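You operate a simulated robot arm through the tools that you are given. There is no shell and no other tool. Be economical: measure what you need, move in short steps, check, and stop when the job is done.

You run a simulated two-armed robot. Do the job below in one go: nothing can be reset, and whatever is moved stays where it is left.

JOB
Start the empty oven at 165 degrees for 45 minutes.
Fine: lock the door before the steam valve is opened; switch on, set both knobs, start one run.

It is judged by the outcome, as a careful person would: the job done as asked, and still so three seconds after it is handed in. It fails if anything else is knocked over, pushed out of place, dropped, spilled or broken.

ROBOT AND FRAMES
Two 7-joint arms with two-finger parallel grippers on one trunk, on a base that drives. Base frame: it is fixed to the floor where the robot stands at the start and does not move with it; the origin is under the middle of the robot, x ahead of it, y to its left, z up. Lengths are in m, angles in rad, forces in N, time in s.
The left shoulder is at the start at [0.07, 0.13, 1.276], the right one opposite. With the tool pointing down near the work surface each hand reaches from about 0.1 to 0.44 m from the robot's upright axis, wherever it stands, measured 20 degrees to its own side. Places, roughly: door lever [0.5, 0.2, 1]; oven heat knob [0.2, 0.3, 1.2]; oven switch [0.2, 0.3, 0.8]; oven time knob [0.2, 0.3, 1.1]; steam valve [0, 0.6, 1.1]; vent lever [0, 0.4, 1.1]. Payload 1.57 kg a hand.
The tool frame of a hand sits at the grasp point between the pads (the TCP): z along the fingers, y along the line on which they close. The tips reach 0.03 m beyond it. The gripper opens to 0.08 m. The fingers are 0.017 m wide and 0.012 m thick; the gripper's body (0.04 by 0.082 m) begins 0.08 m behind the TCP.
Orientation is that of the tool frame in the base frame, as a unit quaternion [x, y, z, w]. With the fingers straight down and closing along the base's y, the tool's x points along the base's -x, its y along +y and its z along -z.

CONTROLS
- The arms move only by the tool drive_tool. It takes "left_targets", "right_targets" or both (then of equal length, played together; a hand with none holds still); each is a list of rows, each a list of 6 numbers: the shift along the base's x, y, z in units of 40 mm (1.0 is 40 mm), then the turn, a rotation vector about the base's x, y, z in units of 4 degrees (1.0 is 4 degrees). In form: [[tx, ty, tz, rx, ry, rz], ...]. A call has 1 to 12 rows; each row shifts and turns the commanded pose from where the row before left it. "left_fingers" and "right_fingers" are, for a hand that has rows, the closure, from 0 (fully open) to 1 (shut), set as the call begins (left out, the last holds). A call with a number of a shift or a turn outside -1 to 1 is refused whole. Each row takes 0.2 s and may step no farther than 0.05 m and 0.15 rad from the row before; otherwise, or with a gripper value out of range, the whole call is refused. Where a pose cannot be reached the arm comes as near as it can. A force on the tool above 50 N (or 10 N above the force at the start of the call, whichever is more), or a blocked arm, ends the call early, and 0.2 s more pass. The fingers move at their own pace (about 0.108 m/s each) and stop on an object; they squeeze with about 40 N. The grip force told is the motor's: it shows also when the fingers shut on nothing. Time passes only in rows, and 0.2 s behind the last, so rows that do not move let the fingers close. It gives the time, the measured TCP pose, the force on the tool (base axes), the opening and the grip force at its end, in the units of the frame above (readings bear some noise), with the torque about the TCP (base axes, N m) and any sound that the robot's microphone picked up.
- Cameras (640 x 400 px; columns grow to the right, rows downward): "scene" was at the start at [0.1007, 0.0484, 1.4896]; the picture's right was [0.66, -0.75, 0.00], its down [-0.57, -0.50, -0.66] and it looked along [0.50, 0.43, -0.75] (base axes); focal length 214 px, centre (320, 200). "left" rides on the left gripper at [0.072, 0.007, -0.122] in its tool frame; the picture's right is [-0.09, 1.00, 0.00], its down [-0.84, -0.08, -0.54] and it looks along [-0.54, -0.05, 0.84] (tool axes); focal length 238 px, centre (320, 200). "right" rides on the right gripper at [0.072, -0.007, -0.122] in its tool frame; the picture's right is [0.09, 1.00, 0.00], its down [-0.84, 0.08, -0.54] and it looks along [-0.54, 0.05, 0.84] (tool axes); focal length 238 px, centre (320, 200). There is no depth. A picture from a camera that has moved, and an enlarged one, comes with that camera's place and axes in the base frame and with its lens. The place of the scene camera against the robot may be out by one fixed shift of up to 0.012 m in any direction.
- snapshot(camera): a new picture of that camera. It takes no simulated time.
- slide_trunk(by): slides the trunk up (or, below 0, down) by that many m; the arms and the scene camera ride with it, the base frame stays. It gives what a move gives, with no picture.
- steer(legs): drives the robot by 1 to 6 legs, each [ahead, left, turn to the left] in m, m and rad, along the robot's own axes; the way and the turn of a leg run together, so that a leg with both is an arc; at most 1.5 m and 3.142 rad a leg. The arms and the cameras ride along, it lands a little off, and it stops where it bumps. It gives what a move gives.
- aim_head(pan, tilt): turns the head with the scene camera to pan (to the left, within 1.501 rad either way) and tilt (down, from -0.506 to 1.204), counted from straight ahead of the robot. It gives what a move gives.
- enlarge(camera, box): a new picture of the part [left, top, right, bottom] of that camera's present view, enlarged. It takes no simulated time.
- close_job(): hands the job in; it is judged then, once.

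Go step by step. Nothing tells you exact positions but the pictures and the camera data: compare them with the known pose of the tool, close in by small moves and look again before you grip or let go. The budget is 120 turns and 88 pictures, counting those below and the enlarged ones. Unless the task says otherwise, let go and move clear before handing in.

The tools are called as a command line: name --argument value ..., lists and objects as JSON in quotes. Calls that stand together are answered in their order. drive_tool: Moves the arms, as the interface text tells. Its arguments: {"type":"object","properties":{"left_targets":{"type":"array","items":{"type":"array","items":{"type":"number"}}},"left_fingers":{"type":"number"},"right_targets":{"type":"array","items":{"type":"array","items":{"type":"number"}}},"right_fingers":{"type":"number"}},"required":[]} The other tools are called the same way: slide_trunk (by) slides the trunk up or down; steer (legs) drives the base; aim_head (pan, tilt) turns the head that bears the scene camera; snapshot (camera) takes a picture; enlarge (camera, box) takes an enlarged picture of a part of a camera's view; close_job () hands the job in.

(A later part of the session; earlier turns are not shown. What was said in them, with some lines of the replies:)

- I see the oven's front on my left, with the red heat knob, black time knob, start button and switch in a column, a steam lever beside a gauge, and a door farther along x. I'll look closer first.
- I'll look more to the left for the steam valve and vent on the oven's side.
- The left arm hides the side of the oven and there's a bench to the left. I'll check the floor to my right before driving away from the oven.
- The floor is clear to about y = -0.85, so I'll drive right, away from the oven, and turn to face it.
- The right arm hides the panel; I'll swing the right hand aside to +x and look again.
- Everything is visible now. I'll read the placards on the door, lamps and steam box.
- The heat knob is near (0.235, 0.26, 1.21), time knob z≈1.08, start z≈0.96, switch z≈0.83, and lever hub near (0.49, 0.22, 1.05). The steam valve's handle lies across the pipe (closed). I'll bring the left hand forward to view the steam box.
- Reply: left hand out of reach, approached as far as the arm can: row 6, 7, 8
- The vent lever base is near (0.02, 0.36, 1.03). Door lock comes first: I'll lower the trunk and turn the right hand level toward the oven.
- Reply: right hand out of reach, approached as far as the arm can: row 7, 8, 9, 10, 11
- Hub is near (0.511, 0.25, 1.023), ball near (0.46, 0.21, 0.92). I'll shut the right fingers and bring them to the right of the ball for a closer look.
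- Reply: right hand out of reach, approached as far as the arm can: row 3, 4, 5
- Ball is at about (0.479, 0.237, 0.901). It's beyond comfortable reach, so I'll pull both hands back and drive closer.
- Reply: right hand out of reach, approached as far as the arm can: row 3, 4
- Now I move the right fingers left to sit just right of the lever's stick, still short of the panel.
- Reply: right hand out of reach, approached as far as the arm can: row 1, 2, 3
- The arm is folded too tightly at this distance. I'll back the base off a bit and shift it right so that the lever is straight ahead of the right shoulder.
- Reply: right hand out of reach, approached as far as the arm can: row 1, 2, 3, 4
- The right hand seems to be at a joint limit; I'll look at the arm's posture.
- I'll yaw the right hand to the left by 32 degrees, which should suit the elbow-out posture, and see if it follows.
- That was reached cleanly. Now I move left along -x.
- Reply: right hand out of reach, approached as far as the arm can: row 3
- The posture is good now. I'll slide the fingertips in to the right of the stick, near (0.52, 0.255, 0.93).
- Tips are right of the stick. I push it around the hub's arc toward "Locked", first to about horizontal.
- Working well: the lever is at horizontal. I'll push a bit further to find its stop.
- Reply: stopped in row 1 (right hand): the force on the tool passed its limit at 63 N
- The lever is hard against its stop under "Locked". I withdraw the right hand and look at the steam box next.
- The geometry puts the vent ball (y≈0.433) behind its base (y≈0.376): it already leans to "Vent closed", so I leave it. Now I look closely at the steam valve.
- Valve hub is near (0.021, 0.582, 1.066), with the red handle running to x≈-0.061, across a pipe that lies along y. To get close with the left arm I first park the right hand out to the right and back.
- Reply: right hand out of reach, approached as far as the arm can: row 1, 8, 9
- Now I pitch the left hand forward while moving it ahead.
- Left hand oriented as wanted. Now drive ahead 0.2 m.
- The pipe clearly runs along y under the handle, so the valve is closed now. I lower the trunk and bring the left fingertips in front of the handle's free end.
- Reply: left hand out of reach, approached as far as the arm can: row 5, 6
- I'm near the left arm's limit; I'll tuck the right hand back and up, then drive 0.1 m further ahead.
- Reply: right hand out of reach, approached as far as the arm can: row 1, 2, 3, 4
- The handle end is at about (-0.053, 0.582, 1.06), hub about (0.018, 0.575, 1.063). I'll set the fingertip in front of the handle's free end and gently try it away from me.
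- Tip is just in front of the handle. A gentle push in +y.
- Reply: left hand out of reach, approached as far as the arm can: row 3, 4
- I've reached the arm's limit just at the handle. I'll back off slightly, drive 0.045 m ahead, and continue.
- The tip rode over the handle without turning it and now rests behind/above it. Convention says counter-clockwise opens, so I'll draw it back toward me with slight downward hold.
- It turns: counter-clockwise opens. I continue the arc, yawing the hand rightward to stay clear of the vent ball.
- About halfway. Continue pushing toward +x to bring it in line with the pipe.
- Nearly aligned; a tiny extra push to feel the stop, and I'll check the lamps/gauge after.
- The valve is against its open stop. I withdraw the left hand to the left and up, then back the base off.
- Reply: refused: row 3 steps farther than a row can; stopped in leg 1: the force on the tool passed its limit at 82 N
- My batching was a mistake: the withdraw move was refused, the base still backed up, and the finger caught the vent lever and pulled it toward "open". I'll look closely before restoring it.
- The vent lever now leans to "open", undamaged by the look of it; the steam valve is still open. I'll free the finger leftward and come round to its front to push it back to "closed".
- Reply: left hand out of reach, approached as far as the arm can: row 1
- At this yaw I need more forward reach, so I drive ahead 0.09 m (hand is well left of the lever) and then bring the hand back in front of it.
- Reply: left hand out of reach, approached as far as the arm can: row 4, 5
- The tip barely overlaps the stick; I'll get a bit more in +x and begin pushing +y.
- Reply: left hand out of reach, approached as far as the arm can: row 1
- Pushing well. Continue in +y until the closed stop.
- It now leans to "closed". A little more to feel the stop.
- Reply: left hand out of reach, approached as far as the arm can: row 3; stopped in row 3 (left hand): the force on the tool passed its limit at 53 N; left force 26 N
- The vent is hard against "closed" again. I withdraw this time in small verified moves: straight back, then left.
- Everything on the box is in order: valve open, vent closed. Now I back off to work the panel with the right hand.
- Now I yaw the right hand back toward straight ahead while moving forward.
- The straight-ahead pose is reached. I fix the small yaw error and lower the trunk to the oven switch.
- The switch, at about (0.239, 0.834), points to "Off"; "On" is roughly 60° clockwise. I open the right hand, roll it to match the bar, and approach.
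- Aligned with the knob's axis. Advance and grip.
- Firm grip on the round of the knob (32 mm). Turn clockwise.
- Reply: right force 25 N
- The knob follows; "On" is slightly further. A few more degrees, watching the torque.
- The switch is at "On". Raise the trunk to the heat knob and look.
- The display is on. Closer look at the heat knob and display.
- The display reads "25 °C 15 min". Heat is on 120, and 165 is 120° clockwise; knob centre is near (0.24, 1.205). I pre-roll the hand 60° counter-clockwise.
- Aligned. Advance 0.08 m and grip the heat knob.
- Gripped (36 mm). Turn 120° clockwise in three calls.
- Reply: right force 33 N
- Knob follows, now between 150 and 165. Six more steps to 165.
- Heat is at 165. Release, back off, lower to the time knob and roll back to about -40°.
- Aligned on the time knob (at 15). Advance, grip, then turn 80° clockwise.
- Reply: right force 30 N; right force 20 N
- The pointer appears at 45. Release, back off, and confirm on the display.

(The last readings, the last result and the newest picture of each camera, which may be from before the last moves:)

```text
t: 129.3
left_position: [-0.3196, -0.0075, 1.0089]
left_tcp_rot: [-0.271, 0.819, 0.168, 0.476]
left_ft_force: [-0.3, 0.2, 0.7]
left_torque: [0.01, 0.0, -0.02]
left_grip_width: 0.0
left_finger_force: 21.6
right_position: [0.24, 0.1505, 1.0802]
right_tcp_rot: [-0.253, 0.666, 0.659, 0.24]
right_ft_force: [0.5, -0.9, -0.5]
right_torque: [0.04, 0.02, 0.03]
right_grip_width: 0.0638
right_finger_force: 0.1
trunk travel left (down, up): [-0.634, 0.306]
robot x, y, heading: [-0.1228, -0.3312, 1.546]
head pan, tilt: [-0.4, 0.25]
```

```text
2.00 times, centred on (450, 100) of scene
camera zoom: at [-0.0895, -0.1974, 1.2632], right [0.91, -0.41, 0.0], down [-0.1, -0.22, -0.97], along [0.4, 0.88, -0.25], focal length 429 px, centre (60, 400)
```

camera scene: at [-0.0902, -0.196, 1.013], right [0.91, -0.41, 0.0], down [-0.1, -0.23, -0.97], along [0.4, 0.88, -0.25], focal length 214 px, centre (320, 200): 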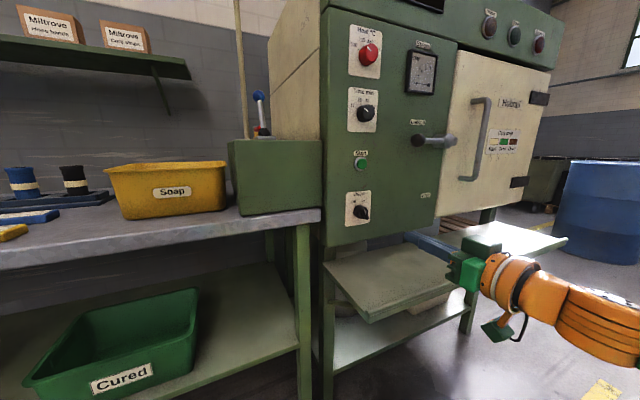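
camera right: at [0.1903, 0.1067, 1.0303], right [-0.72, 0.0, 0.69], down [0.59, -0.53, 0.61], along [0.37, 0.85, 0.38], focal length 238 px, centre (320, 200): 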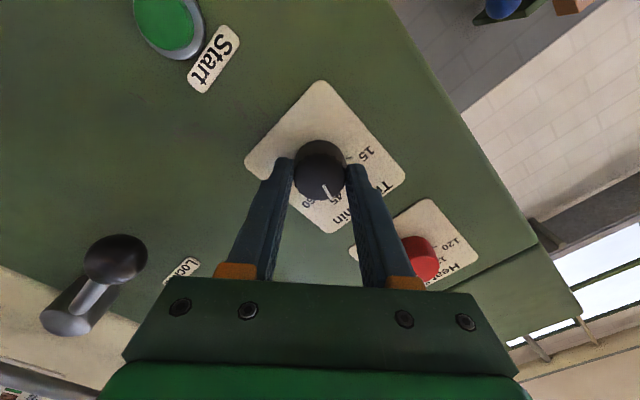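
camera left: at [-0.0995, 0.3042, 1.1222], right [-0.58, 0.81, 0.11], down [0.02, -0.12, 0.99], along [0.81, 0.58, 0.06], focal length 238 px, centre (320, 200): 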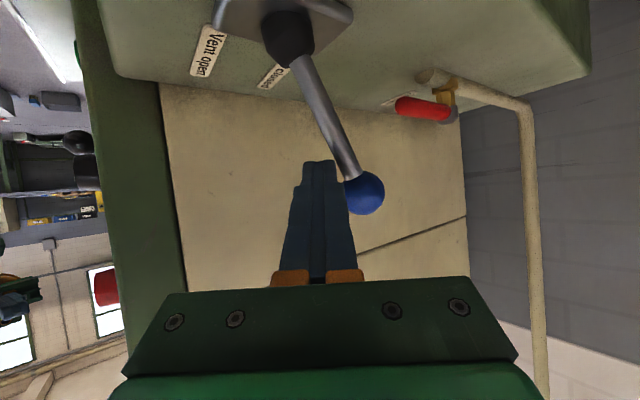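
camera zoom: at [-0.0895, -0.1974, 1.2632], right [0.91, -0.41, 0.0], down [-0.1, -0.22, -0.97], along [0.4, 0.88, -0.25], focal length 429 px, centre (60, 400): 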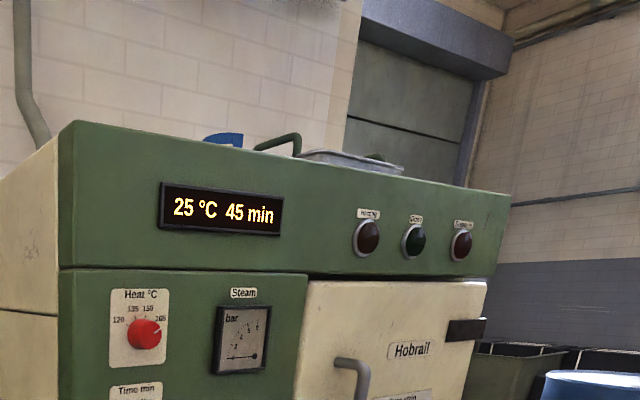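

The display confirms 45 min; heat is at 165. Now the start button at z≈0.96: shut the fingers, roll upright, lower, and check the aim.

drive_tool --right_fingers 1 --right_targets '[[0, 0, 0, 0, -1, 0], [0, 0, 0, 0, -1, 0], [0, 0, 0, 0, -1, 0], [0, 0, 0, 0, -1, 0], [0, 0, 0, 0, -1, 0], [0, 0, 0, 0, -1, 0], [0, 0, 0, 0, -1, 0], [0, 0, 0, 0, -1, 0], [0, 0, 0, 0, -1, 0], [0, 0, 0, 0, -1, 0]]'

slide_trunk --by -0.12

snapshot --camera "right"

```text
t: 131.5
left_position: [-0.3203, -0.0063, 1.01]
left_tcp_rot: [-0.272, 0.82, 0.168, 0.475]
left_ft_force: [-0.1, -0.4, -0.2]
left_torque: [0.03, -0.02, -0.04]
left_grip_width: 0.0
left_finger_force: 20.9
right_position: [0.2392, 0.1503, 1.0802]
right_tcp_rot: [-0.463, 0.543, 0.533, 0.454]
right_ft_force: [0.4, 0.4, -0.8]
right_torque: [0.02, 0.04, 0.01]
right_grip_width: 0.0
right_finger_force: 21.5
trunk travel left (down, up): [-0.634, 0.306]
robot x, y, heading: [-0.1225, -0.3298, 1.548]
head pan, tilt: [-0.4, 0.25]
```

```text
t: 133.0
left_position: [-0.3199, -0.0077, 0.8885]
left_tcp_rot: [-0.272, 0.82, 0.168, 0.475]
left_ft_force: [0.4, 0.0, 1.0]
left_torque: [0.0, -0.01, 0.01]
left_grip_width: 0.0
left_finger_force: 21.3
right_position: [0.2382, 0.1496, 0.9613]
right_tcp_rot: [-0.463, 0.543, 0.534, 0.453]
right_ft_force: [0.2, 0.4, -0.2]
right_torque: [0.02, -0.01, 0.01]
right_grip_width: 0.0
right_finger_force: 21.4
trunk travel left (down, up): [-0.514, 0.426]
robot x, y, heading: [-0.1217, -0.328, 1.551]
head pan, tilt: [-0.4, 0.25]
```

```text
7 pictures are left
camera right: at [0.2329, 0.0277, 0.8904], right [-1.0, 0.0, 0.07], down [0.06, -0.53, 0.85], along [0.04, 0.85, 0.53], focal length 238 px, centre (320, 200)
```

right: 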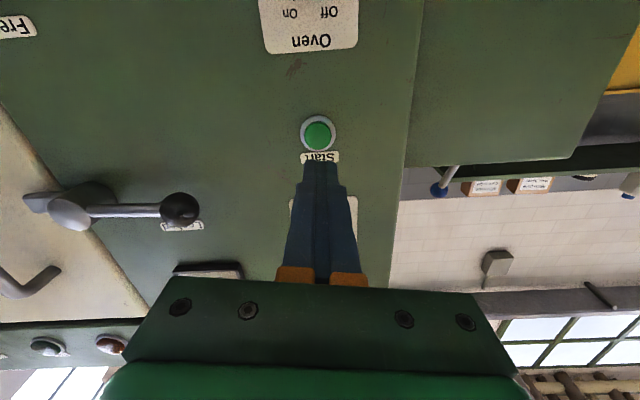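

Aim is right on the button. Approach, then press slowly once.

drive_tool --right_targets '[[0, 0.6, 0, 0, 0, 0], [0, 0.6, 0, 0, 0, 0], [0, 0.5, 0, 0, 0, 0]]'

drive_tool --right_targets '[[0, 0.12, 0, 0, 0, 0], [0, 0.12, 0, 0, 0, 0], [0, 0.12, 0, 0, 0, 0], [0, 0.1, 0, 0, 0, 0]]'

```text
t: 133.8
left_position: [-0.3195, -0.0065, 0.8878]
left_tcp_rot: [-0.272, 0.82, 0.168, 0.475]
left_ft_force: [0.2, 0.7, -0.2]
left_torque: [0.01, -0.02, 0.02]
left_grip_width: 0.0003
left_finger_force: 21.7
right_position: [0.2383, 0.2204, 0.9599]
right_tcp_rot: [-0.463, 0.544, 0.533, 0.454]
right_ft_force: [0.2, 0.4, 1.2]
right_torque: [0.02, -0.01, 0.0]
right_grip_width: 0.0
right_finger_force: 21.4
trunk travel left (down, up): [-0.514, 0.426]
robot x, y, heading: [-0.1186, -0.3251, 1.548]
head pan, tilt: [-0.4, 0.25]
```

```text
t: 134.8
left_position: [-0.3203, -0.009, 0.8898]
left_tcp_rot: [-0.271, 0.82, 0.168, 0.476]
left_ft_force: [-0.1, -0.4, 0.1]
left_torque: [-0.04, 0.01, 0.02]
left_grip_width: 0.0001
left_finger_force: 21.0
right_position: [0.2377, 0.2368, 0.9608]
right_tcp_rot: [-0.462, 0.544, 0.534, 0.454]
right_ft_force: [-1.1, -3.8, -1.8]
right_torque: [-0.03, -0.02, 0.0]
right_grip_width: 0.0001
right_finger_force: 20.4
trunk travel left (down, up): [-0.514, 0.426]
robot x, y, heading: [-0.1204, -0.3311, 1.547]
head pan, tilt: [-0.4, 0.25]
heard: click
```

A click was heard. Retract and check the display and lamps.

drive_tool --right_targets '[[0, -0.8, 0, 0, 0, 0], [0, -1, 0, 0, 0, 0], [0, -1, 0, 0, 0, 0]]'

aim_head --pan -0.5 --tilt 0.0

snapshot --camera "scene"

```text
t: 135.6
left_position: [-0.3203, -0.0072, 0.8895]
left_tcp_rot: [-0.272, 0.82, 0.168, 0.474]
left_ft_force: [-0.5, -0.7, -0.9]
left_torque: [0.0, -0.02, 0.01]
left_grip_width: 0.0
left_finger_force: 21.5
right_position: [0.2361, 0.1249, 0.9598]
right_tcp_rot: [-0.464, 0.544, 0.532, 0.452]
right_ft_force: [0.0, -0.1, 0.3]
right_torque: [-0.08, 0.0, -0.04]
right_grip_width: 0.0001
right_finger_force: 21.7
trunk travel left (down, up): [-0.514, 0.426]
robot x, y, heading: [-0.1206, -0.3263, 1.547]
head pan, tilt: [-0.4, 0.25]
```

```text
t: 136.4
left_position: [-0.3191, -0.0064, 0.8894]
left_tcp_rot: [-0.272, 0.82, 0.168, 0.475]
left_ft_force: [0.0, 0.7, 0.2]
left_torque: [0.02, 0.02, 0.03]
left_grip_width: 0.0
left_finger_force: 21.1
right_position: [0.2384, 0.1275, 0.9596]
right_tcp_rot: [-0.464, 0.545, 0.532, 0.452]
right_ft_force: [0.0, 0.4, 0.5]
right_torque: [-0.03, -0.01, 0.0]
right_grip_width: 0.0
right_finger_force: 21.1
trunk travel left (down, up): [-0.514, 0.426]
robot x, y, heading: [-0.1206, -0.3245, 1.552]
head pan, tilt: [-0.499, 0.0]
```

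```text
6 pictures are left
camera scene: at [-0.0835, -0.203, 1.166], right [0.87, -0.5, 0.0], down [0.0, 0.0, -1.0], along [0.5, 0.87, 0.0], focal length 214 px, centre (320, 200)
```

scene: 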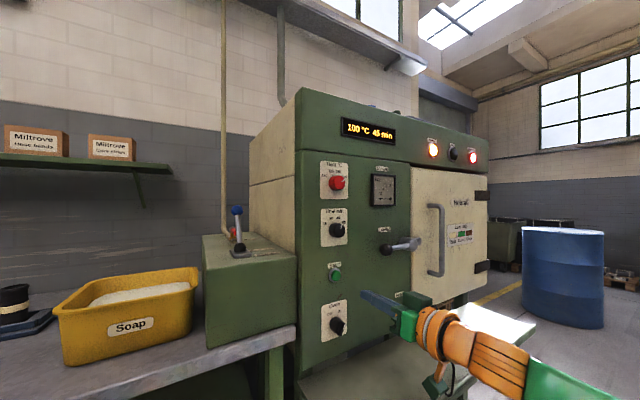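

The run has started: 100 °C and rising, 45 min, with the Heating and Steam in lamps lit. I back off and take a last look.

steer --legs '[[-0.12, 0, 0]]'

enlarge --camera "scene" --box '[200, 90, 520, 310]'

```text
t: 137.6
left_position: [-0.3231, -0.1274, 0.8892]
left_tcp_rot: [-0.271, 0.82, 0.167, 0.476]
left_ft_force: [-0.8, 0.4, 0.1]
left_torque: [0.02, 0.01, 0.02]
left_grip_width: 0.0002
left_finger_force: 21.0
right_position: [0.2358, 0.0048, 0.9622]
right_tcp_rot: [-0.462, 0.544, 0.534, 0.453]
right_ft_force: [0.0, 0.3, -0.7]
right_torque: [-0.01, 0.04, -0.04]
right_grip_width: 0.0002
right_finger_force: 21.0
trunk travel left (down, up): [-0.514, 0.426]
robot x, y, heading: [-0.1239, -0.4508, 1.549]
head pan, tilt: [-0.499, 0.0]
```

```text
1.82 times, centred on (360, 200) of scene
camera zoom: at [-0.0861, -0.3231, 1.166], right [0.87, -0.5, 0.0], down [0.0, 0.0, -1.0], along [0.5, 0.87, 0.0], focal length 390 px, centre (247, 200)
```

zoom: 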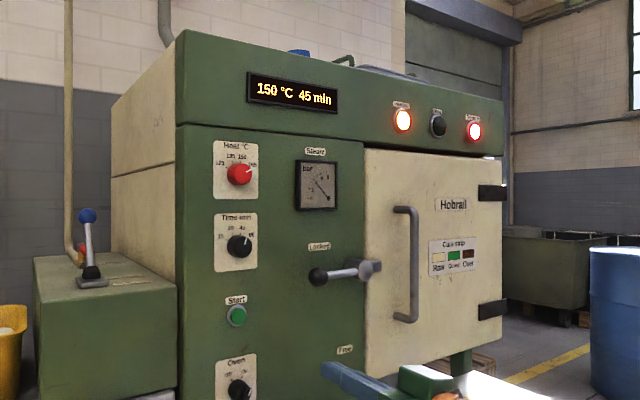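

The oven has reached 150 °C and is still heating with 45 min set. The door is locked, steam is in, the pressure is building and the vent is closed. The hands are clear, so I'm handing in.

close_job

```text
The job is handed in.
```

The empty oven is running one cycle, set to 165 °C and 45 min. At my last look it was at 150 °C and still heating, with the Heating and Steam in lamps lit. I locked the door before opening the steam valve.

While backing the base up after opening the valve, my left hand caught the vent lever and pulled it from closed to open. I pushed it back to its closed stop before switching the oven on. It looked undamaged.
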